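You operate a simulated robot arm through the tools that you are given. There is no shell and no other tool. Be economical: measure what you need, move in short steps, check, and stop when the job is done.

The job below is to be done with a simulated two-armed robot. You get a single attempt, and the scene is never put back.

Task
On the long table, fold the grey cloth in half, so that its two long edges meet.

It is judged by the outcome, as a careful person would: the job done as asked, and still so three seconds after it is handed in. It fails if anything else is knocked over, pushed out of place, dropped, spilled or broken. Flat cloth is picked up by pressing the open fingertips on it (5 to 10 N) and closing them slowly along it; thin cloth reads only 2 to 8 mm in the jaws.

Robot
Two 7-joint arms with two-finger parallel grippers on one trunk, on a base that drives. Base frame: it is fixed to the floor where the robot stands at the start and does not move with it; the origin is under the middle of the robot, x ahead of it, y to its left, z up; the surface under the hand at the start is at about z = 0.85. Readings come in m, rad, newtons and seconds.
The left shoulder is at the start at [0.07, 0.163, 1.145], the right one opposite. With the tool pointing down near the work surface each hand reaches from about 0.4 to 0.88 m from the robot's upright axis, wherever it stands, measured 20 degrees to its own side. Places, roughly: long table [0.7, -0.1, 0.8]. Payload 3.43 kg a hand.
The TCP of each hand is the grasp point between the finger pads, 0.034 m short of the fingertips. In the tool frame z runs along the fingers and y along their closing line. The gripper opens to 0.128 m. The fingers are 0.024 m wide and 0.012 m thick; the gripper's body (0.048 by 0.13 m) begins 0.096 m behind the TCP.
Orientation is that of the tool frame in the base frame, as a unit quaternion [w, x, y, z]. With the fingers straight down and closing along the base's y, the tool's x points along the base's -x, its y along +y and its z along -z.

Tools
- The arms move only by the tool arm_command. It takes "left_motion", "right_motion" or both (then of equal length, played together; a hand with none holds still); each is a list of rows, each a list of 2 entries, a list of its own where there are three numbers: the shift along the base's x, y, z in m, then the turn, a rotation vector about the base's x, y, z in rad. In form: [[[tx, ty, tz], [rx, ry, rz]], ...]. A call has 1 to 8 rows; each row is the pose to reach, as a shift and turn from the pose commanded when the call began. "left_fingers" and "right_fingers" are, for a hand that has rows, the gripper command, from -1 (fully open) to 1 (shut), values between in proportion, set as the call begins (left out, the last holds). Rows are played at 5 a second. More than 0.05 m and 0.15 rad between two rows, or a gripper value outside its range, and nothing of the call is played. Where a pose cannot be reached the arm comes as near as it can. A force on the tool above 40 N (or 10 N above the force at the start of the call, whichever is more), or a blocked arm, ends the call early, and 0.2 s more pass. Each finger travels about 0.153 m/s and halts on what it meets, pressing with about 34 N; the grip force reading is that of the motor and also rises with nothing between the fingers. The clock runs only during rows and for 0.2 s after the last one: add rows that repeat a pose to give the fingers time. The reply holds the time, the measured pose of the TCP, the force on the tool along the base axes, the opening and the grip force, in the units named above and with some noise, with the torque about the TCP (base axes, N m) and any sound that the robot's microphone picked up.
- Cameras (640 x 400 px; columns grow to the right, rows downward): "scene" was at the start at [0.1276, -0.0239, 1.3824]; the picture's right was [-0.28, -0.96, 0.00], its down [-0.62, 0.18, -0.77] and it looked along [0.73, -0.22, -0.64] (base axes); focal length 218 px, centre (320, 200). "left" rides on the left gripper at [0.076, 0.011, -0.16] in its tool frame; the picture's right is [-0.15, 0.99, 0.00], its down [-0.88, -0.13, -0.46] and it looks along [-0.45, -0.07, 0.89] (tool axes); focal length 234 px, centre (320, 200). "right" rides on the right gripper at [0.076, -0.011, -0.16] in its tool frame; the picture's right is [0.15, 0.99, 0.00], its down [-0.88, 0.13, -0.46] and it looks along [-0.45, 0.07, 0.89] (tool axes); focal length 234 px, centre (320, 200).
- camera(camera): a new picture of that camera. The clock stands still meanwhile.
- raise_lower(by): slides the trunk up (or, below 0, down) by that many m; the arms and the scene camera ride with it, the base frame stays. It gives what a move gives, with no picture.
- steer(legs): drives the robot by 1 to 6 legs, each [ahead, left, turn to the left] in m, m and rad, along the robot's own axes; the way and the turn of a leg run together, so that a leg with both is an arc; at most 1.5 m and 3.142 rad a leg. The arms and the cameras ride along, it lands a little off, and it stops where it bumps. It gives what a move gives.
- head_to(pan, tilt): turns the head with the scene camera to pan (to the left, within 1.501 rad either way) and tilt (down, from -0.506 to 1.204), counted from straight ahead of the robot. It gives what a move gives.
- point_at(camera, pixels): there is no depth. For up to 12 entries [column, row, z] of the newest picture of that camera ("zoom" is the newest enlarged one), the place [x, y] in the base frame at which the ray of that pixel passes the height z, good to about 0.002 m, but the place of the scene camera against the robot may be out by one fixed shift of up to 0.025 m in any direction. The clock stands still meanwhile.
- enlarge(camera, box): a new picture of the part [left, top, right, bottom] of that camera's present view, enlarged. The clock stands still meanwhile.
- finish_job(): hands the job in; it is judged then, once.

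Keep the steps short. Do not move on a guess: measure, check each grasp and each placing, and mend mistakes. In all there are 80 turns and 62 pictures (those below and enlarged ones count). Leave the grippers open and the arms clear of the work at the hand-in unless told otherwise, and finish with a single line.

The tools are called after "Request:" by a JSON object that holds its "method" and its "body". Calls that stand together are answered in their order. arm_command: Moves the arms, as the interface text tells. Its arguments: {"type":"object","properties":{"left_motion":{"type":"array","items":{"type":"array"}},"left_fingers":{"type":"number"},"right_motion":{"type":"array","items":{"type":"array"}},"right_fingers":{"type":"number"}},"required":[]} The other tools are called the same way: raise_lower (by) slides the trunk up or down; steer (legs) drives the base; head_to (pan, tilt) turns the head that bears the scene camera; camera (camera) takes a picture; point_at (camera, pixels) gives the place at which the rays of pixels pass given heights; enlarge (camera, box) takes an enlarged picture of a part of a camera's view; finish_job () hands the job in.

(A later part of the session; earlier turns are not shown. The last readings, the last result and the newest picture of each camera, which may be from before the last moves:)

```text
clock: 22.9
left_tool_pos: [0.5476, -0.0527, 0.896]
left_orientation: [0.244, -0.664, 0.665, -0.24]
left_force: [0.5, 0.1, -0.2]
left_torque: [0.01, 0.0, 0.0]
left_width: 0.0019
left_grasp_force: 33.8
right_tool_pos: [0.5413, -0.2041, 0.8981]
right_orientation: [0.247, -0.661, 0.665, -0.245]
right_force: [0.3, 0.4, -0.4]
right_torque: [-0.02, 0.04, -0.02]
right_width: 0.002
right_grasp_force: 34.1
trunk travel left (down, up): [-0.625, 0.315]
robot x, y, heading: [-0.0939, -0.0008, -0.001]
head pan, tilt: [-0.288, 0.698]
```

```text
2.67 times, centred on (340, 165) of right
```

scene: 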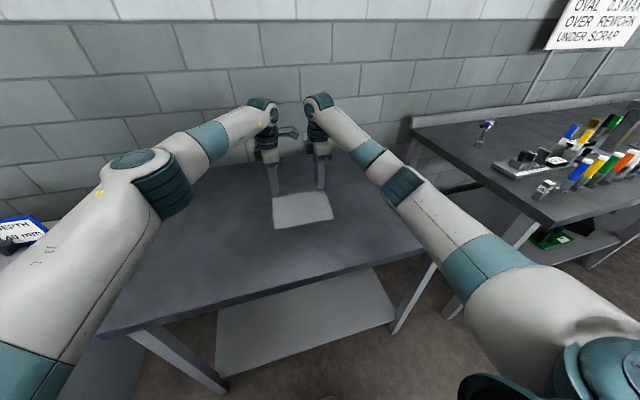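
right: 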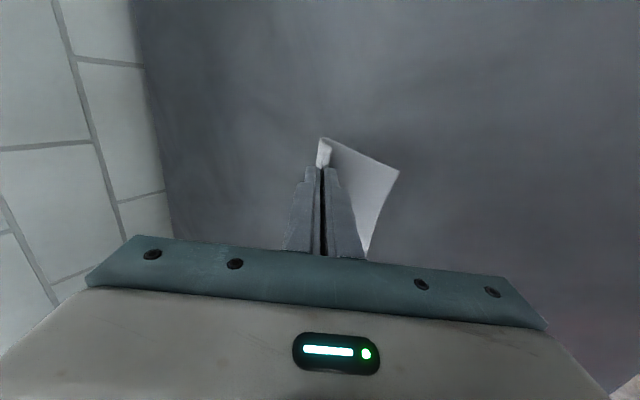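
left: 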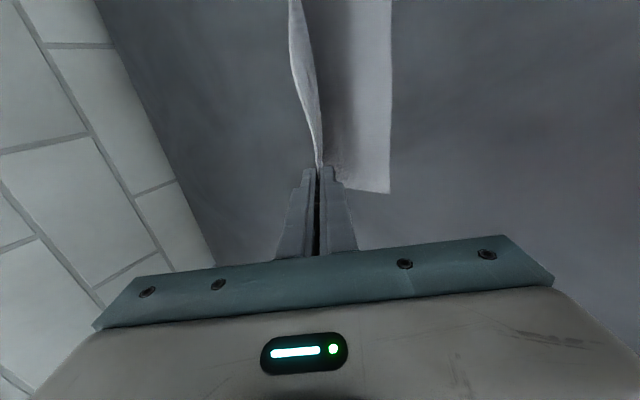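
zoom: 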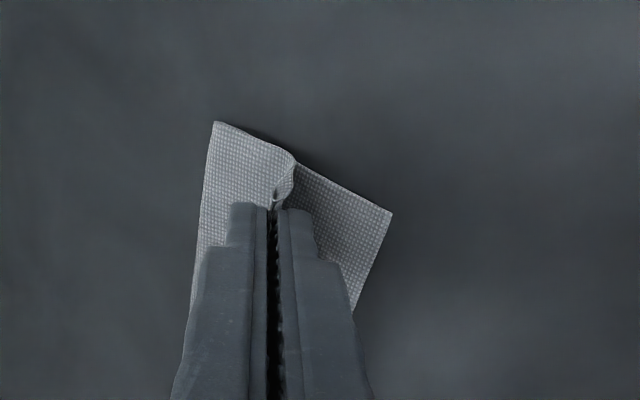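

As I feared, the hem in the jaws points back on top of the cloth. It should spring out on release. I'll open both hands a little (0.02 m) and watch.

Request:
{"method": "arm_command", "body": {"left_motion": [[[0, 0, 0], [0, 0, 0]], [[0, 0, 0], [0, 0, 0]], [[0, 0, 0], [0, 0, 0]]], "right_motion": [[[0, 0, 0], [0, 0, 0]], [[0, 0, 0], [0, 0, 0]], [[0, 0, 0], [0, 0, 0]]], "left_fingers": 0.69, "right_fingers": 0.69}}

Request:
{"method": "enlarge", "body": {"camera": "left", "box": [240, 60, 440, 210]}}

Request:
{"method": "enlarge", "body": {"camera": "right", "box": [240, 90, 440, 240]}}

```text
clock: 23.7
left_tool_pos: [0.5454, -0.0527, 0.8956]
left_orientation: [0.245, -0.663, 0.665, -0.241]
left_force: [-0.1, 1.0, 0.1]
left_torque: [0.0, 0.04, 0.0]
left_width: 0.0197
left_grasp_force: 0.1
right_tool_pos: [0.5411, -0.2046, 0.8968]
right_orientation: [0.247, -0.661, 0.665, -0.245]
right_force: [1.0, -0.2, 0.1]
right_torque: [-0.01, 0.01, 0.01]
right_width: 0.0199
right_grasp_force: 0.0
trunk travel left (down, up): [-0.625, 0.315]
robot x, y, heading: [-0.0962, 0.0012, -0.001]
head pan, tilt: [-0.288, 0.698]
```

```text
2.67 times, centred on (340, 135) of left
```

zoom: 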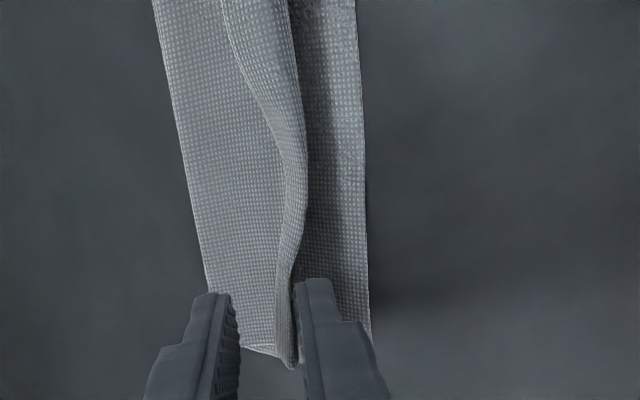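

```text
2.67 times, centred on (340, 165) of right
```

zoom: 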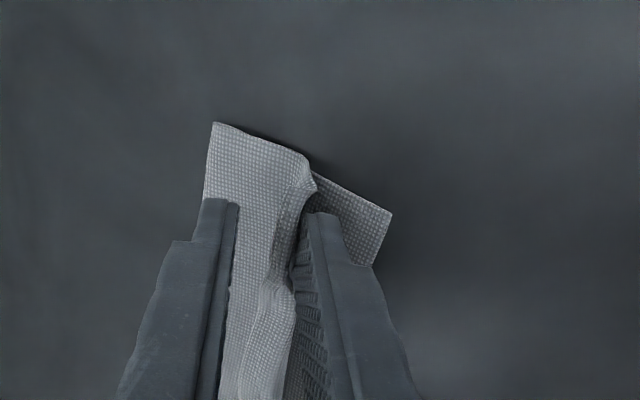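

The hem is still curled over on itself. I'll withdraw both hands along their axes and see how the cloth settles.

Request:
{"method": "arm_command", "body": {"left_motion": [[[-0.013, 0, 0.015], [0, 0, 0]], [[-0.026, 0, 0.03], [0, 0, 0]], [[-0.045, 0.02, 0.06], [0, 0, 0]], [[-0.05, 0.06, 0.1], [0, 0, 0]], [[-0.05, 0.06, 0.1], [0, 0, 0]]], "right_motion": [[[-0.013, 0, 0.015], [0, 0, 0]], [[-0.026, 0, 0.03], [0, 0, 0]], [[-0.045, -0.02, 0.06], [0, 0, 0]], [[-0.05, -0.06, 0.1], [0, 0, 0]], [[-0.05, -0.06, 0.1], [0, 0, 0]]]}}

Request:
{"method": "camera", "body": {"camera": "left"}}

Request:
{"method": "camera", "body": {"camera": "scene"}}

```text
refused: row 4 steps farther than a row can; nothing moved
```

```text
30 pictures are left
```

left: 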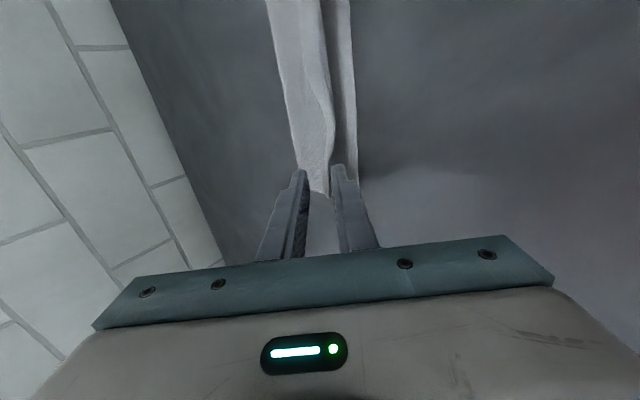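

```text
29 pictures are left
```

scene: 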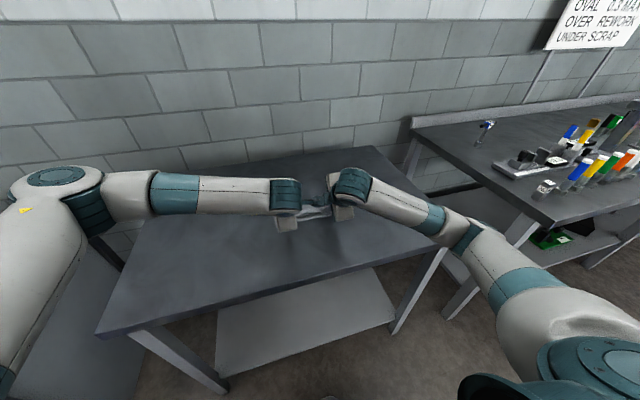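

One row stepped too far, so nothing moved. I'll use smaller steps.

Request:
{"method": "arm_command", "body": {"left_motion": [[[-0.013, 0, 0.015], [0, 0, 0]], [[-0.026, 0, 0.03], [0, 0, 0]], [[-0.04, 0.01, 0.06], [0, 0, 0]], [[-0.045, 0.03, 0.09], [0, 0, 0]], [[-0.045, 0.06, 0.11], [0, 0, 0]], [[-0.045, 0.08, 0.12], [0, 0, 0]]], "right_motion": [[[-0.013, 0, 0.015], [0, 0, 0]], [[-0.026, 0, 0.03], [0, 0, 0]], [[-0.04, -0.01, 0.06], [0, 0, 0]], [[-0.045, -0.03, 0.09], [0, 0, 0]], [[-0.045, -0.06, 0.11], [0, 0, 0]], [[-0.045, -0.08, 0.12], [0, 0, 0]]]}}

Request:
{"method": "camera", "body": {"camera": "right"}}

Request:
{"method": "enlarge", "body": {"camera": "scene", "box": [250, 180, 378, 260]}}

```text
clock: 25.1
left_tool_pos: [0.5008, 0.0265, 1.0182]
left_orientation: [0.244, -0.663, 0.665, -0.242]
left_force: [0.2, 0.2, -0.6]
left_torque: [0.0, -0.03, -0.02]
left_width: 0.0204
left_grasp_force: 0.1
right_tool_pos: [0.4966, -0.2838, 1.0187]
right_orientation: [0.245, -0.662, 0.664, -0.245]
right_force: [-0.9, -0.7, 0.1]
right_torque: [-0.02, -0.03, -0.02]
right_width: 0.0199
right_grasp_force: 0.1
trunk travel left (down, up): [-0.625, 0.315]
robot x, y, heading: [-0.0928, 0.0022, -0.0]
head pan, tilt: [-0.288, 0.698]
```

```text
28 pictures are left
```

right: 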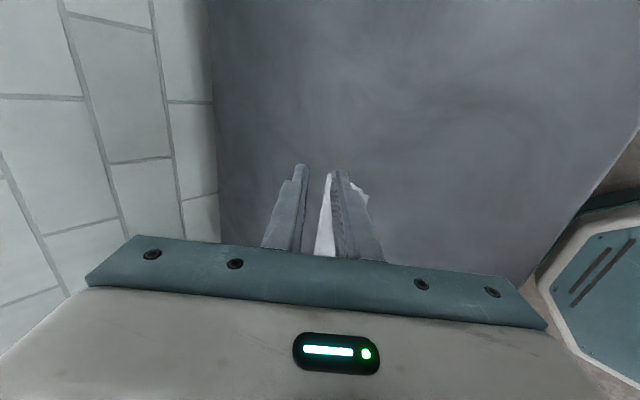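

```text
5.00 times, centred on (314, 220) of scene
```

zoom: 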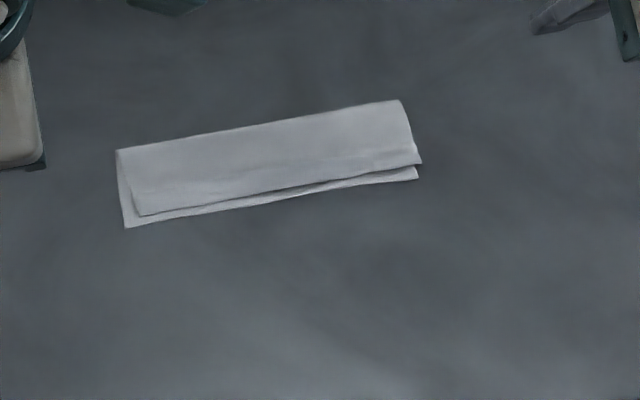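

The hem unrolled by itself and the cloth is folded nearly in half. The top edge falls a little short of the bottom edge, so I'll measure the gap.

Request:
{"method": "point_at", "body": {"camera": "zoom", "pixels": [[126, 228, 0.851], [140, 215, 0.854], [270, 207, 0.851], [270, 195, 0.854], [418, 179, 0.851], [422, 163, 0.854], [117, 150, 0.854], [400, 100, 0.854], [130, 190, 0.854]]}}

```text
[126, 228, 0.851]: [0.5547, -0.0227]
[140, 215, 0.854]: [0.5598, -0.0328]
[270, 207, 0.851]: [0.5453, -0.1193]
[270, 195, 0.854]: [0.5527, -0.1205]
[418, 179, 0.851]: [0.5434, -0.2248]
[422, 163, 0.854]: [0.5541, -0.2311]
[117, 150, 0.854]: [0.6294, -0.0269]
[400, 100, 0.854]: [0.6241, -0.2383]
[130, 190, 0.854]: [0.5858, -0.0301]
```

The gaps are about 5 mm at the left, 7 mm in the middle and 11 mm at the right, with the top layer roughly 6 mm towards -y. The fold still has some slack. I'll close the fingers, press lightly on the top layer near the crease and stroke it towards the near edge. First I'll hover above it.

Request:
{"method": "arm_command", "body": {"left_motion": [[[0.03, -0.028, -0.01], [0, 0, 0]], [[0.06, -0.056, -0.02], [0, 0, 0]], [[0.086, -0.0815, -0.03], [0, 0, 0]], [[0.086, -0.0815, -0.07], [0, 0, 0]], [[0.086, -0.0815, -0.1], [0, 0, 0]], [[0.086, -0.0815, -0.12], [0, 0, 0]], [[0.086, -0.0815, -0.12], [0, 0, 0]]], "right_motion": [[[0.03, 0.028, -0.01], [0, 0, 0]], [[0.06, 0.056, -0.02], [0, 0, 0]], [[0.09, 0.079, -0.03], [0, 0, 0]], [[0.09, 0.079, -0.07], [0, 0, 0]], [[0.09, 0.079, -0.1], [0, 0, 0]], [[0.09, 0.079, -0.12], [0, 0, 0]], [[0.09, 0.079, -0.12], [0, 0, 0]]], "left_fingers": 1, "right_fingers": 1}}

Request:
{"method": "enlarge", "body": {"camera": "left", "box": [240, 60, 440, 210]}}

Request:
{"method": "enlarge", "body": {"camera": "right", "box": [240, 90, 440, 240]}}

```text
clock: 26.7
left_tool_pos: [0.587, -0.0535, 0.8968]
left_orientation: [0.245, -0.663, 0.665, -0.241]
left_force: [0.3, 0.1, 0.0]
left_torque: [-0.01, -0.03, 0.02]
left_width: 0.0001
left_grasp_force: 32.9
right_tool_pos: [0.5863, -0.2065, 0.8985]
right_orientation: [0.246, -0.662, 0.664, -0.244]
right_force: [0.1, 0.7, -0.5]
right_torque: [-0.01, 0.01, -0.02]
right_width: 0.0001
right_grasp_force: 32.6
trunk travel left (down, up): [-0.625, 0.315]
robot x, y, heading: [-0.0946, -0.002, -0.004]
head pan, tilt: [-0.288, 0.698]
```

```text
2.67 times, centred on (340, 135) of left
```

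zoom: 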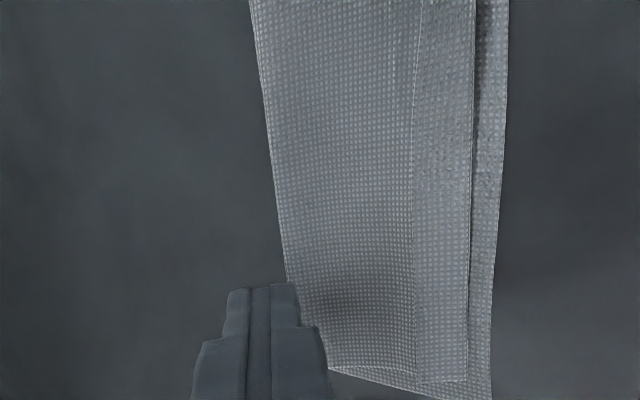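

```text
2.67 times, centred on (340, 165) of right
```

zoom: 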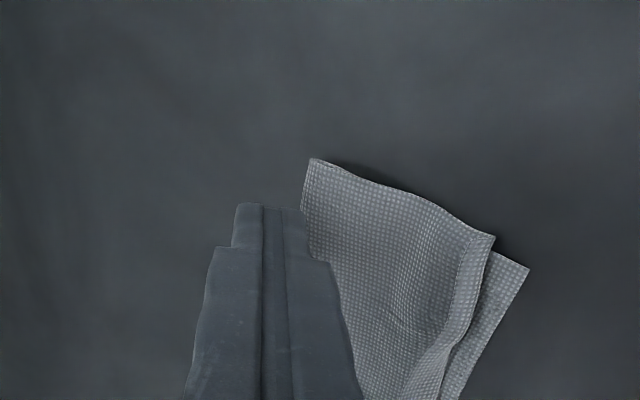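

In these closer views a line at about column 415 of the left zoom shows the hem, a strip about 10 mm wide, is still folded back on the top layer. I'll measure its free edge and its crease.

Request:
{"method": "point_at", "body": {"camera": "left", "pixels": [[375.6, 135, 0.855], [396.2, 135, 0.855], [407.5, 135, 0.851], [375.6, 203, 0.855], [394.7, 202.5, 0.855], [384, 272, 0.851], [377, 65, 0.855], [397, 65, 0.855], [410, 65, 0.851]]}}

Request:
{"method": "point_at", "body": {"camera": "zoom", "pixels": [[493, 237, 0.855], [528, 268, 0.851], [455, 290, 0.855], [478, 290, 0.855], [405, 390, 0.855], [440, 390, 0.855], [312, 160, 0.855]]}}

Request:
{"method": "enlarge", "body": {"camera": "right", "box": [330, 170, 410, 220]}}

```text
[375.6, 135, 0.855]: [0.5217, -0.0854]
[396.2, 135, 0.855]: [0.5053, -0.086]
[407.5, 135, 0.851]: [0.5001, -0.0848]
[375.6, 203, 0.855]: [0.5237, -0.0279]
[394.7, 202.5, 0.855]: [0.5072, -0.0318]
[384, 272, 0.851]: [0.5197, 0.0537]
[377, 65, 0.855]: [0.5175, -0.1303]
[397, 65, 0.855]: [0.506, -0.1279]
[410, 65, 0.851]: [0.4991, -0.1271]
```

```text
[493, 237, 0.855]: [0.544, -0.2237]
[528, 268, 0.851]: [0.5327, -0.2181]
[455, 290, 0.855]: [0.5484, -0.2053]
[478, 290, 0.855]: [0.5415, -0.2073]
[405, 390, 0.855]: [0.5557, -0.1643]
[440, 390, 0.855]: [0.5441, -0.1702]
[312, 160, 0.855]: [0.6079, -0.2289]
```

```text
8.00 times, centred on (370, 195) of right
```

zoom: 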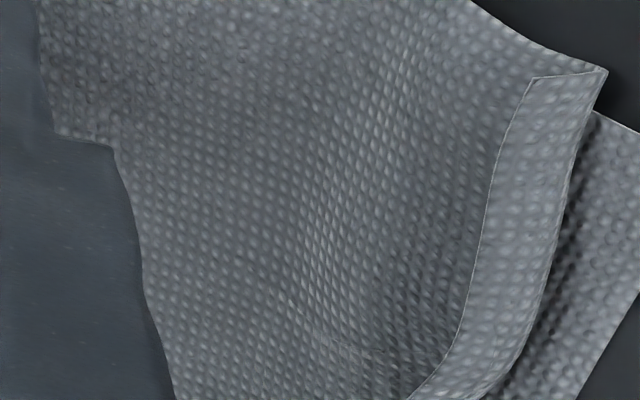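

It's clear now: the hem is folded back about 16 mm at the left, 12 mm in the middle and 7 mm at the right. I'll unroll it by pressing lightly on the hem and dragging it -x, so it rolls out like a tread. I'll do the left hand first and bring it down onto the hem.

Request:
{"method": "arm_command", "body": {"left_motion": [[[-0.02, 0, 0.005], [0, 0, 0]], [[-0.04, 0, 0.003], [0, 0, 0]], [[-0.04, 0, -0.003], [0, 0, 0]], [[-0.04, 0, -0.006], [0, 0, 0]], [[-0.04, 0, -0.0075], [0, 0, 0]], [[-0.04, 0, -0.0075], [0, 0, 0]]]}}

Request:
{"method": "enlarge", "body": {"camera": "left", "box": [270, 110, 430, 210]}}

```text
clock: 28.1
left_tool_pos: [0.5471, -0.0531, 0.8886]
left_orientation: [0.243, -0.663, 0.666, -0.241]
left_force: [-0.6, -0.1, 0.1]
left_torque: [0.04, -0.02, 0.03]
left_width: 0.0
left_grasp_force: 32.8
right_tool_pos: [0.5869, -0.2067, 0.8992]
right_orientation: [0.246, -0.661, 0.665, -0.244]
right_force: [-0.8, 0.0, -0.1]
right_torque: [0.0, -0.01, -0.04]
right_width: 0.0
right_grasp_force: 33.3
trunk travel left (down, up): [-0.625, 0.315]
robot x, y, heading: [-0.0969, -0.0005, -0.001]
head pan, tilt: [-0.288, 0.698]
```

```text
4.00 times, centred on (350, 160) of left
```

zoom: 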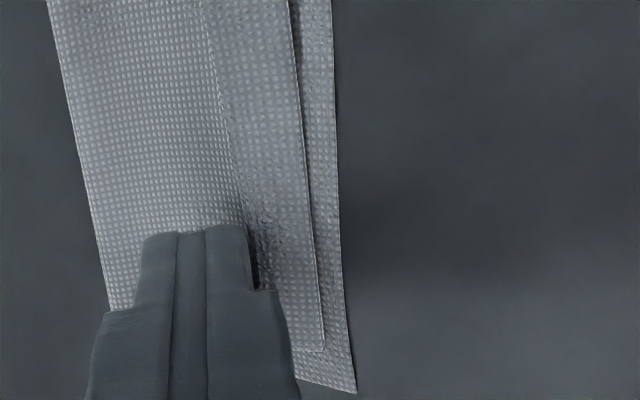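

The finger sits just over the hem, which spans about columns 240 to 320 of the zoom. I'll lower it in small steps.

Request:
{"method": "arm_command", "body": {"left_motion": [[[-0.002, 0, -0.001], [0, 0, 0]], [[-0.002, 0, -0.002], [0, 0, 0]], [[-0.002, 0, -0.002], [0, 0, 0]]]}}

```text
clock: 28.9
left_tool_pos: [0.5457, -0.0543, 0.8861]
left_orientation: [0.244, -0.663, 0.666, -0.241]
left_force: [-0.4, 0.1, 0.3]
left_torque: [-0.01, -0.02, 0.01]
left_width: 0.0
left_grasp_force: 32.8
right_tool_pos: [0.585, -0.2059, 0.8978]
right_orientation: [0.246, -0.662, 0.664, -0.245]
right_force: [0.3, 0.0, 0.2]
right_torque: [0.02, 0.0, 0.03]
right_width: 0.0
right_grasp_force: 33.5
trunk travel left (down, up): [-0.625, 0.315]
robot x, y, heading: [-0.0952, -0.0018, 0.002]
head pan, tilt: [-0.288, 0.698]
```

Still no contact. I'll go 1.5 mm lower.

Request:
{"method": "arm_command", "body": {"left_motion": [[[0, 0, -0.001], [0, 0, 0]], [[0, 0, -0.0015], [0, 0, 0]], [[0, 0, -0.0015], [0, 0, 0]]]}}

```text
clock: 29.7
left_tool_pos: [0.547, -0.055, 0.8847]
left_orientation: [0.243, -0.664, 0.665, -0.241]
left_force: [-0.5, 0.0, 0.8]
left_torque: [-0.04, 0.0, -0.02]
left_width: 0.0
left_grasp_force: 32.7
right_tool_pos: [0.5871, -0.2068, 0.8993]
right_orientation: [0.246, -0.662, 0.665, -0.244]
right_force: [0.4, 0.7, 0.1]
right_torque: [0.0, 0.01, 0.01]
right_width: 0.0001
right_grasp_force: 32.8
trunk travel left (down, up): [-0.625, 0.315]
robot x, y, heading: [-0.0969, 0.0006, -0.002]
head pan, tilt: [-0.288, 0.698]
```

Request:
{"method": "arm_command", "body": {"left_motion": [[[0, 0, -0.0008], [0, 0, 0]], [[0, 0, -0.0016], [0, 0, 0]], [[0, 0, -0.0016], [0, 0, 0]]]}}

```text
clock: 30.5
left_tool_pos: [0.5465, -0.0533, 0.8844]
left_orientation: [0.245, -0.663, 0.665, -0.242]
left_force: [-0.7, 0.0, 2.9]
left_torque: [0.0, -0.04, -0.03]
left_width: 0.0001
left_grasp_force: 33.6
right_tool_pos: [0.5858, -0.2058, 0.8983]
right_orientation: [0.247, -0.662, 0.665, -0.244]
right_force: [0.7, -0.7, -1.3]
right_torque: [-0.01, -0.03, 0.03]
right_width: 0.0
right_grasp_force: 33.0
trunk travel left (down, up): [-0.625, 0.315]
robot x, y, heading: [-0.0962, -0.0009, 0.001]
head pan, tilt: [-0.288, 0.698]
```

It's pressing at about 3 N. I'll drag the left hand 10 mm in -x and look.

Request:
{"method": "arm_command", "body": {"left_motion": [[[-0.0025, 0, -0.0003], [0, 0, 0]], [[-0.005, 0, -0.0003], [0, 0, 0]], [[-0.0075, 0, -0.0003], [0, 0, 0]], [[-0.01, 0, -0.0003], [0, 0, 0]]]}}

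Request:
{"method": "enlarge", "body": {"camera": "left", "box": [270, 110, 430, 210]}}

```text
clock: 31.5
left_tool_pos: [0.5364, -0.0545, 0.8835]
left_orientation: [0.245, -0.663, 0.664, -0.241]
left_force: [0.6, 0.6, 6.9]
left_torque: [-0.02, -0.13, 0.0]
left_width: 0.0
left_grasp_force: 32.8
right_tool_pos: [0.5866, -0.2058, 0.8998]
right_orientation: [0.246, -0.661, 0.665, -0.245]
right_force: [0.0, 0.4, -0.1]
right_torque: [-0.01, 0.03, -0.01]
right_width: 0.0
right_grasp_force: 33.3
trunk travel left (down, up): [-0.625, 0.315]
robot x, y, heading: [-0.0969, 0.0006, 0.001]
head pan, tilt: [-0.288, 0.698]
```

```text
4.00 times, centred on (350, 160) of left
```

zoom: 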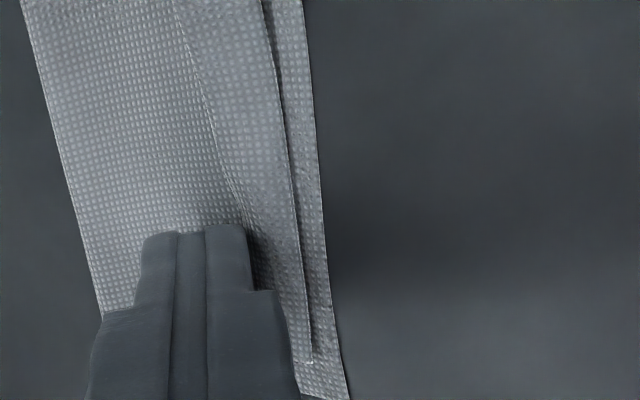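

Dragging moved the whole stack about 7 mm instead of unrolling the hem. New plan: pinch the top layer near the fold, lift it so the hem hangs and falls open, then lower it again. First I'll raise both hands, turn them vertical again and look.

Request:
{"method": "arm_command", "body": {"left_motion": [[[0, 0, 0.03], [0, 0, 0]], [[0.01, 0.01, 0.06], [0, 0.14, 0]], [[0.02, 0.02, 0.08], [0, 0.28, 0]], [[0.03, 0.03, 0.09], [0, 0.42, 0]], [[0.035, 0.04, 0.09], [0, 0.56, 0]], [[0.04, 0.045, 0.09], [0, 0.7, 0]], [[0.04, 0.045, 0.09], [0, 0.708, 0]]], "right_motion": [[[0, 0, 0.03], [0, 0, 0]], [[0, -0.01, 0.05], [0, 0.14, 0]], [[0, -0.03, 0.07], [0, 0.28, 0]], [[0, -0.05, 0.075], [0, 0.42, 0]], [[0, -0.07, 0.075], [0, 0.56, 0]], [[0, -0.08, 0.075], [0, 0.7, 0]], [[0, -0.08, 0.075], [0, 0.715, 0]]], "left_fingers": 0.58, "right_fingers": 0.58}}

Request:
{"method": "camera", "body": {"camera": "right"}}

Request:
{"method": "enlarge", "body": {"camera": "scene", "box": [250, 180, 378, 260]}}

```text
clock: 33.1
left_tool_pos: [0.5753, -0.0089, 0.9734]
left_orientation: [-0.002, -0.705, 0.709, 0.004]
left_force: [-0.4, -0.6, 0.0]
left_torque: [0.0, -0.01, -0.02]
left_width: 0.027
left_grasp_force: 0.1
right_tool_pos: [0.5864, -0.2859, 0.9721]
right_orientation: [-0.002, -0.706, 0.708, 0.004]
right_force: [-0.4, 0.3, -0.1]
right_torque: [-0.02, -0.03, 0.0]
right_width: 0.027
right_grasp_force: 0.0
trunk travel left (down, up): [-0.625, 0.315]
robot x, y, heading: [-0.0963, -0.0015, -0.002]
head pan, tilt: [-0.288, 0.698]
```

```text
21 pictures are left
```

right: 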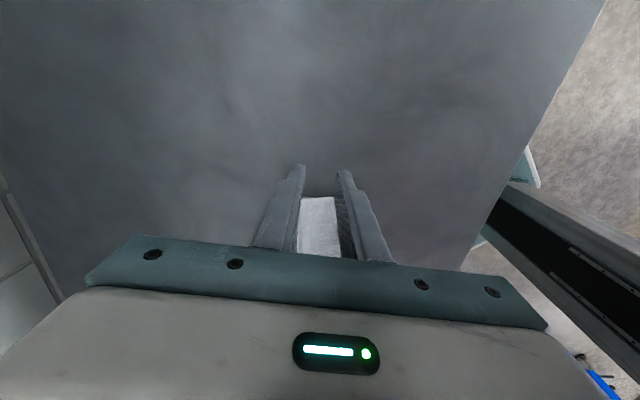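

```text
5.00 times, centred on (314, 220) of scene
```

zoom: 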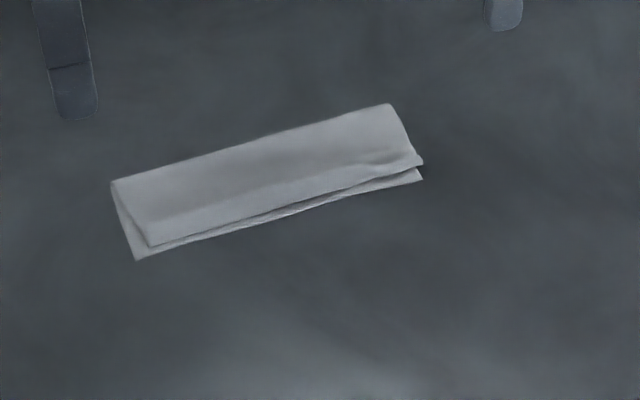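

The cloth has turned slightly, with its left end pulled towards me. I'll measure it.

Request:
{"method": "point_at", "body": {"camera": "zoom", "pixels": [[112, 181, 0.854], [150, 246, 0.855], [136, 260, 0.851], [388, 103, 0.854], [422, 161, 0.855], [422, 180, 0.851], [265, 138, 0.854], [290, 205, 0.855]]}}

Request:
{"method": "enlarge", "body": {"camera": "left", "box": [200, 0, 440, 150]}}

```text
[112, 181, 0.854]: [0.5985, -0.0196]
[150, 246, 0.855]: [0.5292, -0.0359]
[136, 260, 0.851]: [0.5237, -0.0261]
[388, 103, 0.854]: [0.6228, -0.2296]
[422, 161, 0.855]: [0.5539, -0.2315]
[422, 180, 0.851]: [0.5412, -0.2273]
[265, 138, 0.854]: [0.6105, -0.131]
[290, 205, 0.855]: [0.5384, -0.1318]
```

```text
2.67 times, centred on (320, 75) of left
```

zoom: 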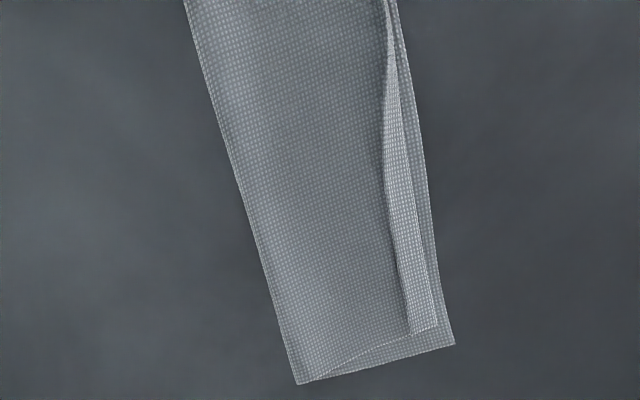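

The left hem strip now looks narrower, so it partly unrolled. I'll measure it exactly in the left zoom.

Request:
{"method": "point_at", "body": {"camera": "zoom", "pixels": [[298, 384, 0.854], [410, 333, 0.855], [437, 326, 0.855], [455, 344, 0.851], [386, 200, 0.855], [416, 200, 0.855], [435, 200, 0.851], [246, 200, 0.854], [386, 60, 0.855], [395, 60, 0.855], [412, 60, 0.851], [200, 60, 0.854]]}}

```text
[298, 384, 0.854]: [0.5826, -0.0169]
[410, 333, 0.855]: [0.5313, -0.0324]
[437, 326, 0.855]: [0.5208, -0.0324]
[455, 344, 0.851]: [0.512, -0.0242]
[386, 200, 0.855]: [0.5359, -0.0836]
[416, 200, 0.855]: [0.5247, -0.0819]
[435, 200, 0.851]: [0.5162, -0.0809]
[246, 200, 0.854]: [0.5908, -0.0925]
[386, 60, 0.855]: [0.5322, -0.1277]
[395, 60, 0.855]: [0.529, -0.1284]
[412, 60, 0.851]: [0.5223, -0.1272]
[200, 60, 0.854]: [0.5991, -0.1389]
```

The hem is about 10.5 mm at the left, 3 mm in the middle and 7 mm at the right, so only a small curl remains. I'll move both hands over the folded stack, about 25 mm in from the fold line, and hover just above it.

Request:
{"method": "arm_command", "body": {"left_motion": [[[-0.0153, -0.02, -0.01], [0, 0, 0]], [[-0.0153, -0.043, -0.03], [0, 0, 0]], [[-0.0153, -0.043, -0.06], [0, 0, 0]], [[-0.0153, -0.043, -0.08], [0, 0, 0]], [[-0.0153, -0.043, -0.083], [0, 0, 0]], [[-0.0153, -0.043, -0.083], [0, 0, 0]]], "right_motion": [[[-0.004, 0.043, -0.01], [0, 0, 0]], [[-0.0084, 0.086, -0.03], [0, 0, 0]], [[-0.0084, 0.086, -0.06], [0, 0, 0]], [[-0.0084, 0.086, -0.08], [0, 0, 0]], [[-0.0084, 0.086, -0.082], [0, 0, 0]], [[-0.0084, 0.086, -0.082], [0, 0, 0]]]}}

Request:
{"method": "enlarge", "body": {"camera": "right", "box": [240, 110, 440, 235]}}

```text
clock: 34.5
left_tool_pos: [0.5609, -0.0541, 0.8891]
left_orientation: [-0.001, -0.705, 0.709, 0.004]
left_force: [0.0, -0.3, -0.4]
left_torque: [-0.02, 0.0, -0.02]
left_width: 0.027
left_grasp_force: 0.0
right_tool_pos: [0.5776, -0.1992, 0.8903]
right_orientation: [-0.002, -0.705, 0.709, 0.002]
right_force: [0.3, -0.6, -0.3]
right_torque: [0.0, 0.05, 0.0]
right_width: 0.0268
right_grasp_force: 0.0
trunk travel left (down, up): [-0.625, 0.315]
robot x, y, heading: [-0.0998, 0.002, 0.001]
head pan, tilt: [-0.288, 0.698]
```

```text
3.20 times, centred on (340, 172) of right
```

zoom: 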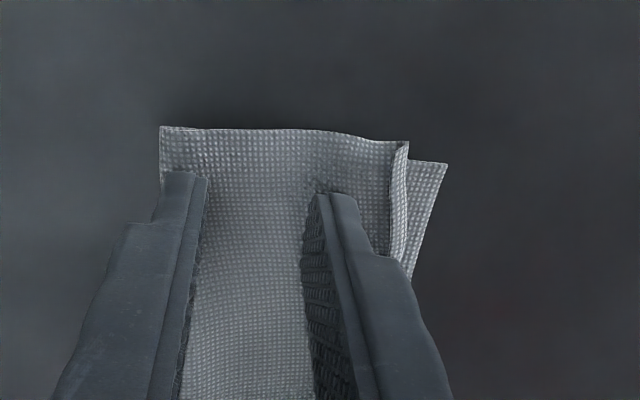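

The fingers are well placed on the stack, and the right hem is only a narrow strip. I'll press down gently.

Request:
{"method": "arm_command", "body": {"left_motion": [[[0, 0, -0.0015], [0, 0, 0]], [[0, 0, -0.003], [0, 0, 0]], [[0, 0, -0.003], [0, 0, 0]]], "right_motion": [[[0, 0, -0.0015], [0, 0, 0]], [[0, 0, -0.003], [0, 0, 0]], [[0, 0, -0.003], [0, 0, 0]]]}}

```text
clock: 35.3
left_tool_pos: [0.5608, -0.0519, 0.8867]
left_orientation: [-0.001, -0.706, 0.709, 0.004]
left_force: [-0.1, -0.4, 0.5]
left_torque: [0.01, 0.03, -0.01]
left_width: 0.027
left_grasp_force: 0.0
right_tool_pos: [0.5792, -0.2001, 0.8879]
right_orientation: [-0.003, -0.705, 0.709, 0.003]
right_force: [-0.8, -0.5, -0.2]
right_torque: [0.07, -0.01, 0.01]
right_width: 0.027
right_grasp_force: 0.0
trunk travel left (down, up): [-0.625, 0.315]
robot x, y, heading: [-0.0975, -0.0003, -0.003]
head pan, tilt: [-0.288, 0.698]
```

Request:
{"method": "arm_command", "body": {"left_motion": [[[0, 0, -0.001], [0, 0, 0]], [[0, 0, -0.0015], [0, 0, 0]], [[0, 0, -0.0015], [0, 0, 0]]], "right_motion": [[[0, 0, -0.001], [0, 0, 0]], [[0, 0, -0.0025], [0, 0, 0]], [[0, 0, -0.0025], [0, 0, 0]]]}}

```text
clock: 36.1
left_tool_pos: [0.5611, -0.0527, 0.8858]
left_orientation: [-0.001, -0.705, 0.709, 0.004]
left_force: [-0.4, 0.3, 0.0]
left_torque: [0.01, 0.01, -0.03]
left_width: 0.027
left_grasp_force: 0.1
right_tool_pos: [0.578, -0.199, 0.8865]
right_orientation: [-0.002, -0.705, 0.709, 0.002]
right_force: [-0.2, -1.5, 6.2]
right_torque: [-0.09, -0.15, -0.02]
right_width: 0.0272
right_grasp_force: 0.1
trunk travel left (down, up): [-0.625, 0.315]
robot x, y, heading: [-0.0967, -0.0023, 0.001]
head pan, tilt: [-0.288, 0.698]
```

The right hand is at 6 N. The left needs a bit more.

Request:
{"method": "arm_command", "body": {"left_motion": [[[0, 0, -0.001], [0, 0, 0]], [[0, 0, -0.0018], [0, 0, 0]], [[0, 0, -0.0018], [0, 0, 0]]]}}

```text
clock: 36.9
left_tool_pos: [0.5606, -0.0525, 0.8854]
left_orientation: [0.0, -0.705, 0.709, 0.003]
left_force: [2.2, -1.2, 10.9]
left_torque: [-0.06, 0.06, 0.02]
left_width: 0.0268
left_grasp_force: 0.0
right_tool_pos: [0.5774, -0.1995, 0.8859]
right_orientation: [-0.001, -0.705, 0.709, 0.002]
right_force: [0.9, 0.0, 5.9]
right_torque: [-0.07, -0.13, 0.01]
right_width: 0.0271
right_grasp_force: 0.6
trunk travel left (down, up): [-0.625, 0.315]
robot x, y, heading: [-0.0953, -0.0042, -0.002]
head pan, tilt: [-0.288, 0.698]
```

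Both hands are pressing, so I'll close slowly.

Request:
{"method": "arm_command", "body": {"left_motion": [[[0, 0, 0], [0, 0, 0]]], "right_motion": [[[0, 0, 0], [0, 0, 0]]], "left_fingers": 0.7, "right_fingers": 0.7}}

Request:
{"method": "arm_command", "body": {"left_motion": [[[0, 0, 0], [0, 0, 0]]], "right_motion": [[[0, 0, 0], [0, 0, 0]]], "left_fingers": 0.82, "right_fingers": 0.82}}

Request:
{"method": "arm_command", "body": {"left_motion": [[[0, 0, 0], [0, 0, 0]], [[0, 0, 0], [0, 0, 0]]], "right_motion": [[[0, 0, 0], [0, 0, 0]], [[0, 0, 0], [0, 0, 0]]], "left_fingers": 1, "right_fingers": 1}}

```text
clock: 37.3
left_tool_pos: [0.5604, -0.0522, 0.8853]
left_orientation: [-0.001, -0.706, 0.708, 0.003]
left_force: [1.0, -0.6, 13.1]
left_torque: [-0.04, 0.07, 0.02]
left_width: 0.0185
left_grasp_force: 0.2
right_tool_pos: [0.5762, -0.1998, 0.8854]
right_orientation: [-0.002, -0.705, 0.709, 0.003]
right_force: [0.2, -0.8, 4.8]
right_torque: [-0.02, -0.03, -0.01]
right_width: 0.0191
right_grasp_force: 0.1
trunk travel left (down, up): [-0.625, 0.315]
robot x, y, heading: [-0.0942, 0.0053, -0.002]
head pan, tilt: [-0.288, 0.698]
```

```text
clock: 37.7
left_tool_pos: [0.5595, -0.0512, 0.8852]
left_orientation: [0.0, -0.705, 0.709, 0.002]
left_force: [0.6, -1.1, 14.8]
left_torque: [-0.04, 0.06, 0.02]
left_width: 0.0106
left_grasp_force: 0.0
right_tool_pos: [0.5762, -0.1985, 0.8851]
right_orientation: [-0.002, -0.706, 0.709, 0.002]
right_force: [-0.9, 0.3, 4.6]
right_torque: [-0.01, 0.0, 0.02]
right_width: 0.0116
right_grasp_force: 0.0
trunk travel left (down, up): [-0.625, 0.315]
robot x, y, heading: [-0.0976, -0.0011, 0.002]
head pan, tilt: [-0.288, 0.698]
```

```text
clock: 38.3
left_tool_pos: [0.5591, -0.0521, 0.886]
left_orientation: [-0.001, -0.706, 0.709, 0.002]
left_force: [-0.5, -0.7, 15.1]
left_torque: [-0.1, 0.09, 0.02]
left_width: 0.0018
left_grasp_force: 33.8
right_tool_pos: [0.5763, -0.1993, 0.886]
right_orientation: [-0.001, -0.705, 0.709, 0.002]
right_force: [1.5, 1.2, 7.6]
right_torque: [0.08, -0.06, 0.03]
right_width: 0.0032
right_grasp_force: 34.0
trunk travel left (down, up): [-0.625, 0.315]
robot x, y, heading: [-0.0975, -0.0031, 0.001]
head pan, tilt: [-0.288, 0.698]
```

Both hands hold: 1.8 mm at the left, 3.2 mm at the right. I'll lift 0.05 m slowly and look.

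Request:
{"method": "arm_command", "body": {"left_motion": [[[0, 0, 0.01], [0, 0, 0]], [[0, 0, 0.02], [0, 0, 0]], [[0, 0, 0.03], [0, 0, 0]], [[0, 0, 0.04], [0, 0, 0]], [[0, 0, 0.05], [0, 0, 0]], [[0, 0, 0.05], [0, 0, 0]]], "right_motion": [[[0, 0, 0.01], [0, 0, 0]], [[0, 0, 0.02], [0, 0, 0]], [[0, 0, 0.03], [0, 0, 0]], [[0, 0, 0.04], [0, 0, 0]], [[0, 0, 0.05], [0, 0, 0]], [[0, 0, 0.05], [0, 0, 0]]]}}

Request:
{"method": "enlarge", "body": {"camera": "left", "box": [240, 60, 440, 210]}}

Request:
{"method": "enlarge", "body": {"camera": "scene", "box": [250, 170, 378, 250]}}

```text
clock: 39.7
left_tool_pos: [0.5608, -0.0524, 0.9346]
left_orientation: [-0.002, -0.705, 0.709, 0.004]
left_force: [0.3, 0.0, -0.5]
left_torque: [-0.01, 0.01, -0.01]
left_width: 0.0017
left_grasp_force: 34.0
right_tool_pos: [0.5779, -0.1991, 0.9353]
right_orientation: [-0.002, -0.705, 0.71, 0.002]
right_force: [-0.3, 0.7, 0.1]
right_torque: [0.04, -0.01, 0.02]
right_width: 0.0023
right_grasp_force: 34.4
trunk travel left (down, up): [-0.625, 0.315]
robot x, y, heading: [-0.0956, -0.0012, -0.003]
head pan, tilt: [-0.288, 0.698]
```

```text
2.67 times, centred on (340, 135) of left
```

zoom: 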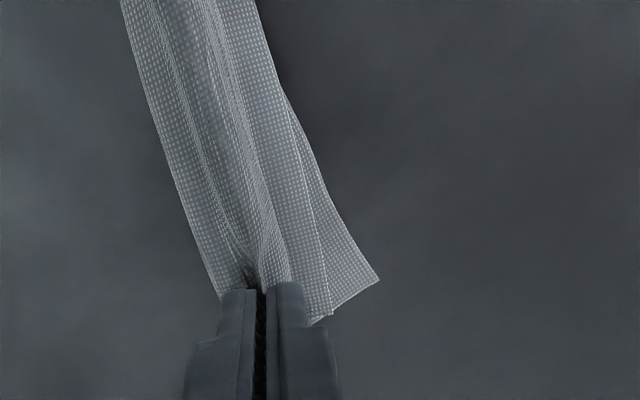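

```text
5.00 times, centred on (314, 210) of scene
```

zoom: 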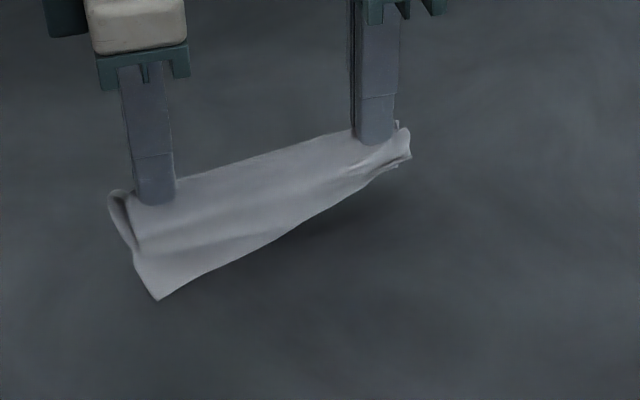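

The hem hangs down at the near side now. I'll raise 0.03 m more so it hangs free, then look closer.

Request:
{"method": "arm_command", "body": {"left_motion": [[[0, 0, 0.015], [0, 0, 0]], [[0, 0, 0.03], [0, 0, 0]], [[0, 0, 0.04], [0, 0, 0]], [[0, 0, 0.04], [0, 0, 0]]], "right_motion": [[[0, 0, 0.015], [0, 0, 0]], [[0, 0, 0.03], [0, 0, 0]], [[0, 0, 0.04], [0, 0, 0]], [[0, 0, 0.04], [0, 0, 0]]]}}

Request:
{"method": "enlarge", "body": {"camera": "scene", "box": [262, 175, 342, 225]}}

```text
clock: 40.7
left_tool_pos: [0.5599, -0.054, 0.9727]
left_orientation: [-0.001, -0.705, 0.709, 0.004]
left_force: [0.7, -0.1, 0.5]
left_torque: [-0.03, 0.03, -0.02]
left_width: 0.0019
left_grasp_force: 34.3
right_tool_pos: [0.5785, -0.1997, 0.9747]
right_orientation: [-0.003, -0.706, 0.709, 0.002]
right_force: [0.0, 0.6, 0.1]
right_torque: [0.01, 0.02, -0.03]
right_width: 0.0028
right_grasp_force: 34.1
trunk travel left (down, up): [-0.625, 0.315]
robot x, y, heading: [-0.1006, -0.0, 0.001]
head pan, tilt: [-0.288, 0.698]
```

```text
8.00 times, centred on (302, 200) of scene
```

zoom: 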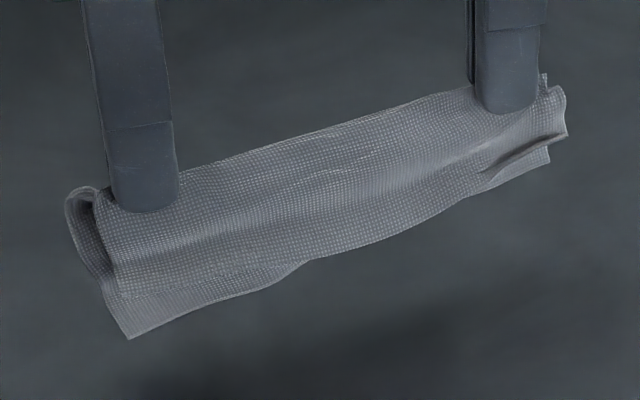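

The hem seems to have fallen open and the edges nearly coincide. I'll check with the left gripper camera.

Request:
{"method": "enlarge", "body": {"camera": "left", "box": [260, 80, 420, 180]}}

Request:
{"method": "enlarge", "body": {"camera": "right", "box": [290, 130, 410, 205]}}

```text
4.00 times, centred on (340, 130) of left
```

zoom: 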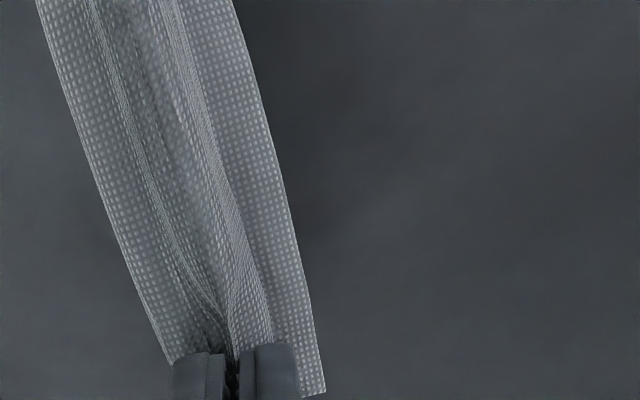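

```text
5.33 times, centred on (350, 168) of right
```

zoom: 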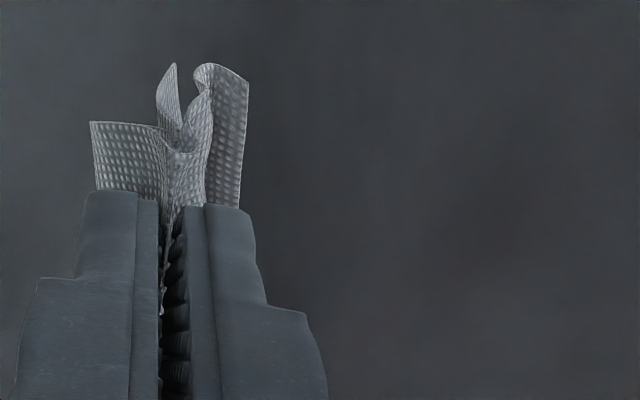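

The near flap now shows a clean free edge with no folded strip. I'll lower it, drifting +x so the flaps trail towards me, and stop partway to check.

Request:
{"method": "arm_command", "body": {"left_motion": [[[0, 0, -0.02], [0, 0, 0]], [[0, 0, -0.03], [0, 0, 0]], [[0.01, 0, -0.04], [0, 0, 0]], [[0.02, 0, -0.049], [0, 0, 0]], [[0.03, 0, -0.057], [0, 0, 0]], [[0.038, 0, -0.064], [0, 0, 0]], [[0.038, 0, -0.064], [0, 0, 0]]], "right_motion": [[[0, 0, -0.02], [0, 0, 0]], [[0, 0, -0.03], [0, 0, 0]], [[0.01, 0, -0.04], [0, 0, 0]], [[0.02, 0, -0.049], [0, 0, 0]], [[0.03, 0, -0.057], [0, 0, 0]], [[0.038, 0, -0.064], [0, 0, 0]], [[0.038, 0, -0.064], [0, 0, 0]]]}}

Request:
{"method": "enlarge", "body": {"camera": "scene", "box": [262, 165, 358, 225]}}

```text
clock: 42.3
left_tool_pos: [0.5991, -0.0515, 0.9084]
left_orientation: [-0.001, -0.705, 0.709, 0.004]
left_force: [-0.8, -1.3, 0.3]
left_torque: [-0.03, -0.05, 0.02]
left_width: 0.002
left_grasp_force: 34.5
right_tool_pos: [0.6153, -0.1998, 0.9116]
right_orientation: [-0.001, -0.705, 0.709, 0.003]
right_force: [0.0, 2.0, 0.2]
right_torque: [0.07, 0.04, 0.0]
right_width: 0.0023
right_grasp_force: 33.8
trunk travel left (down, up): [-0.625, 0.315]
robot x, y, heading: [-0.0972, -0.0015, -0.003]
head pan, tilt: [-0.288, 0.698]
```

```text
6.67 times, centred on (310, 195) of scene
```

zoom: 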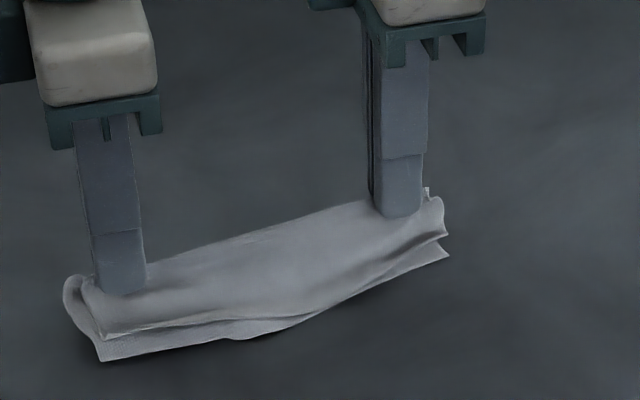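

This looks good: the flaps trail towards me and no hem fold is visible. I'll go straight down the rest of the way, easing slightly -x so the fold side spreads out.

Request:
{"method": "arm_command", "body": {"left_motion": [[[0, 0, -0.006], [0, 0, 0]], [[-0.002, 0, -0.012], [0, 0, 0]], [[-0.004, 0, -0.018], [0, 0, 0]], [[-0.005, 0, -0.021], [0, 0, 0]], [[-0.005, 0, -0.021], [0, 0, 0]]], "right_motion": [[[0, 0, -0.006], [0, 0, 0]], [[-0.002, 0, -0.012], [0, 0, 0]], [[-0.004, 0, -0.018], [0, 0, 0]], [[-0.005, 0, -0.022], [0, 0, 0]], [[-0.005, 0, -0.022], [0, 0, 0]]]}}

Request:
{"method": "arm_command", "body": {"left_motion": [[[0, 0, 0], [0, 0, 0]], [[0, 0, 0], [0, 0, 0]]], "right_motion": [[[0, 0, 0], [0, 0, 0]], [[0, 0, 0], [0, 0, 0]]], "left_fingers": 0.6, "right_fingers": 0.6}}

Request:
{"method": "enlarge", "body": {"camera": "scene", "box": [262, 165, 358, 225]}}

```text
clock: 43.5
left_tool_pos: [0.5931, -0.0514, 0.8888]
left_orientation: [-0.001, -0.705, 0.71, 0.003]
left_force: [0.0, -0.8, -0.9]
left_torque: [-0.02, 0.04, 0.02]
left_width: 0.0018
left_grasp_force: 34.3
right_tool_pos: [0.6124, -0.1999, 0.8896]
right_orientation: [-0.002, -0.705, 0.709, 0.001]
right_force: [-0.1, 0.4, 2.2]
right_torque: [0.03, 0.0, 0.0]
right_width: 0.0024
right_grasp_force: 34.1
trunk travel left (down, up): [-0.625, 0.315]
robot x, y, heading: [-0.0941, 0.0008, 0.002]
head pan, tilt: [-0.288, 0.698]
```

```text
clock: 44.1
left_tool_pos: [0.5934, -0.0513, 0.8873]
left_orientation: [-0.001, -0.705, 0.709, 0.004]
left_force: [-0.1, -0.4, 0.2]
left_torque: [0.04, -0.01, -0.03]
left_width: 0.0254
left_grasp_force: 0.1
right_tool_pos: [0.6115, -0.2003, 0.8892]
right_orientation: [-0.003, -0.705, 0.709, 0.003]
right_force: [-0.2, 0.3, -0.1]
right_torque: [0.0, 0.0, -0.04]
right_width: 0.0254
right_grasp_force: 0.1
trunk travel left (down, up): [-0.625, 0.315]
robot x, y, heading: [-0.0973, 0.001, 0.002]
head pan, tilt: [-0.288, 0.698]
```

```text
6.67 times, centred on (310, 195) of scene
```

zoom: 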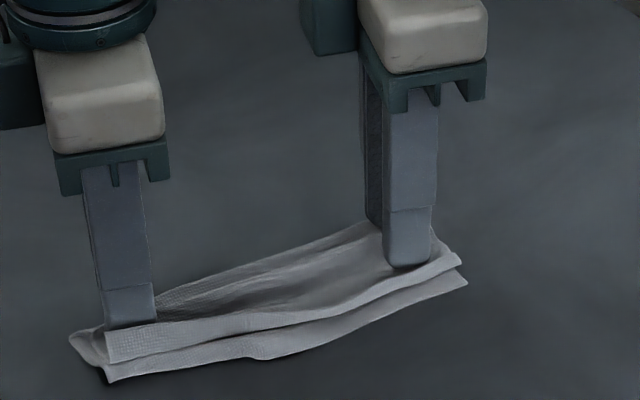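

Released. There is a band along the front that I can't identify yet, so I'll lift the hands straight up and out to look.

Request:
{"method": "arm_command", "body": {"left_motion": [[[0, 0, 0.02], [0, 0, 0]], [[0, 0, 0.05], [0, 0, 0]], [[0, 0.02, 0.085], [0, 0, 0]], [[0, 0.055, 0.1], [0, 0, 0]], [[0, 0.09, 0.1], [0, 0, 0]]], "right_motion": [[[0, 0, 0.02], [0, 0, 0]], [[0, 0, 0.05], [0, 0, 0]], [[0, -0.02, 0.085], [0, 0, 0]], [[0, -0.055, 0.1], [0, 0, 0]], [[0, -0.09, 0.1], [0, 0, 0]]]}}

Request:
{"method": "enlarge", "body": {"camera": "scene", "box": [262, 165, 358, 225]}}

Request:
{"method": "enlarge", "body": {"camera": "left", "box": [200, 0, 440, 150]}}

```text
clock: 45.3
left_tool_pos: [0.5943, 0.0377, 0.9885]
left_orientation: [-0.001, -0.705, 0.709, 0.004]
left_force: [-0.1, 0.2, -0.1]
left_torque: [0.02, 0.01, -0.01]
left_width: 0.0257
left_grasp_force: 0.1
right_tool_pos: [0.6106, -0.2907, 0.9886]
right_orientation: [-0.003, -0.705, 0.709, 0.003]
right_force: [-0.1, -0.4, -0.2]
right_torque: [-0.03, -0.03, 0.01]
right_width: 0.0256
right_grasp_force: 0.1
trunk travel left (down, up): [-0.625, 0.315]
robot x, y, heading: [-0.099, -0.0031, -0.0]
head pan, tilt: [-0.288, 0.698]
```

```text
6.67 times, centred on (310, 195) of scene
```

zoom: 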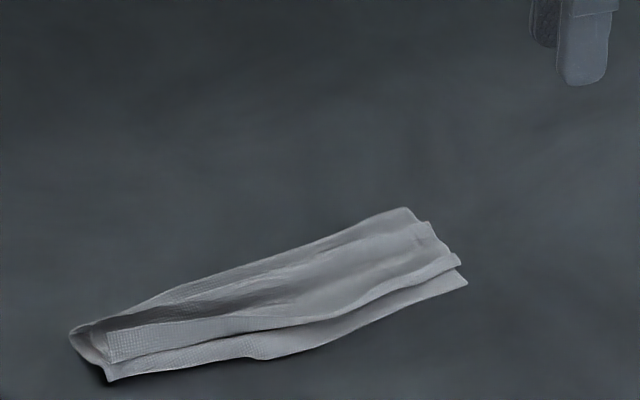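

```text
2.67 times, centred on (320, 75) of left
```

zoom: 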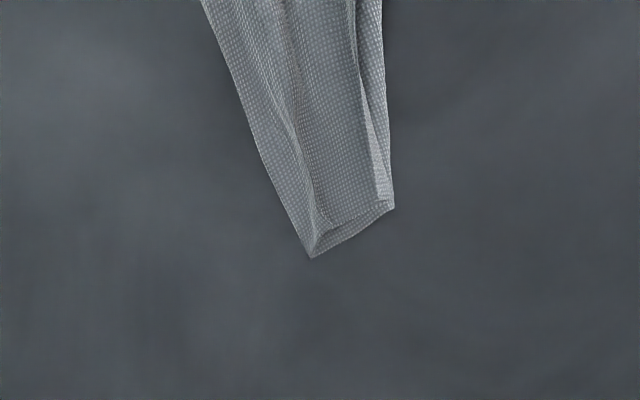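

The cloth is now puffy, and I can't tell whether the front band is a hem or the edge. I'll take one tight close-up of the left corner.

Request:
{"method": "enlarge", "body": {"camera": "left", "box": [306, 40, 362, 75]}}

```text
11.43 times, centred on (334, 58) of left
```

zoom: 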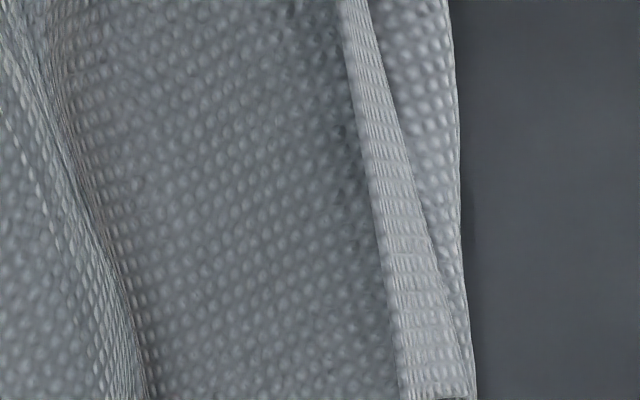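

The hem is standing up steeply (free edge at columns 340–405, crease at 440–470), so a finger sweeping in -x just above the top layer can push it over. I'll measure its positions.

Request:
{"method": "point_at", "body": {"camera": "zoom", "pixels": [[400, 380, 0.862], [470, 385, 0.855], [370, 200, 0.862], [425, 200, 0.855], [340, 5, 0.862], [375, 5, 0.855], [455, 100, 0.851], [145, 390, 0.86], [60, 150, 0.862]]}}

Request:
{"method": "enlarge", "body": {"camera": "right", "box": [260, 130, 420, 255]}}

```text
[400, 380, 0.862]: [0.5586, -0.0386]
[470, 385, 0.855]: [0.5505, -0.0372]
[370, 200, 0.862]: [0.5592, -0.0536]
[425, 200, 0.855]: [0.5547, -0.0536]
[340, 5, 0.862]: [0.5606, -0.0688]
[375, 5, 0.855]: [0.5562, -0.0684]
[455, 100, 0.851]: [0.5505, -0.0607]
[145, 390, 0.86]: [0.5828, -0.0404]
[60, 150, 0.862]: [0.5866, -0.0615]
```

```text
3.20 times, centred on (340, 192) of right
```

zoom: 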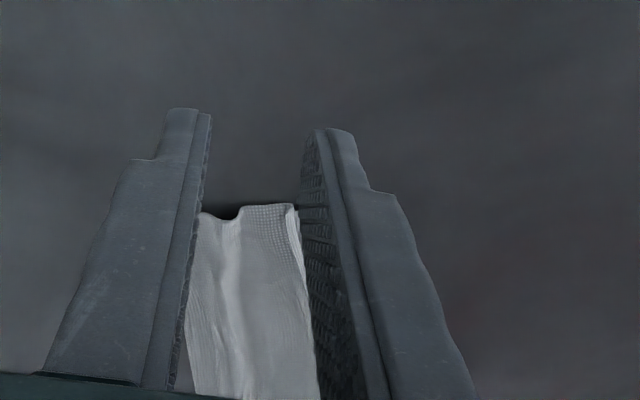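

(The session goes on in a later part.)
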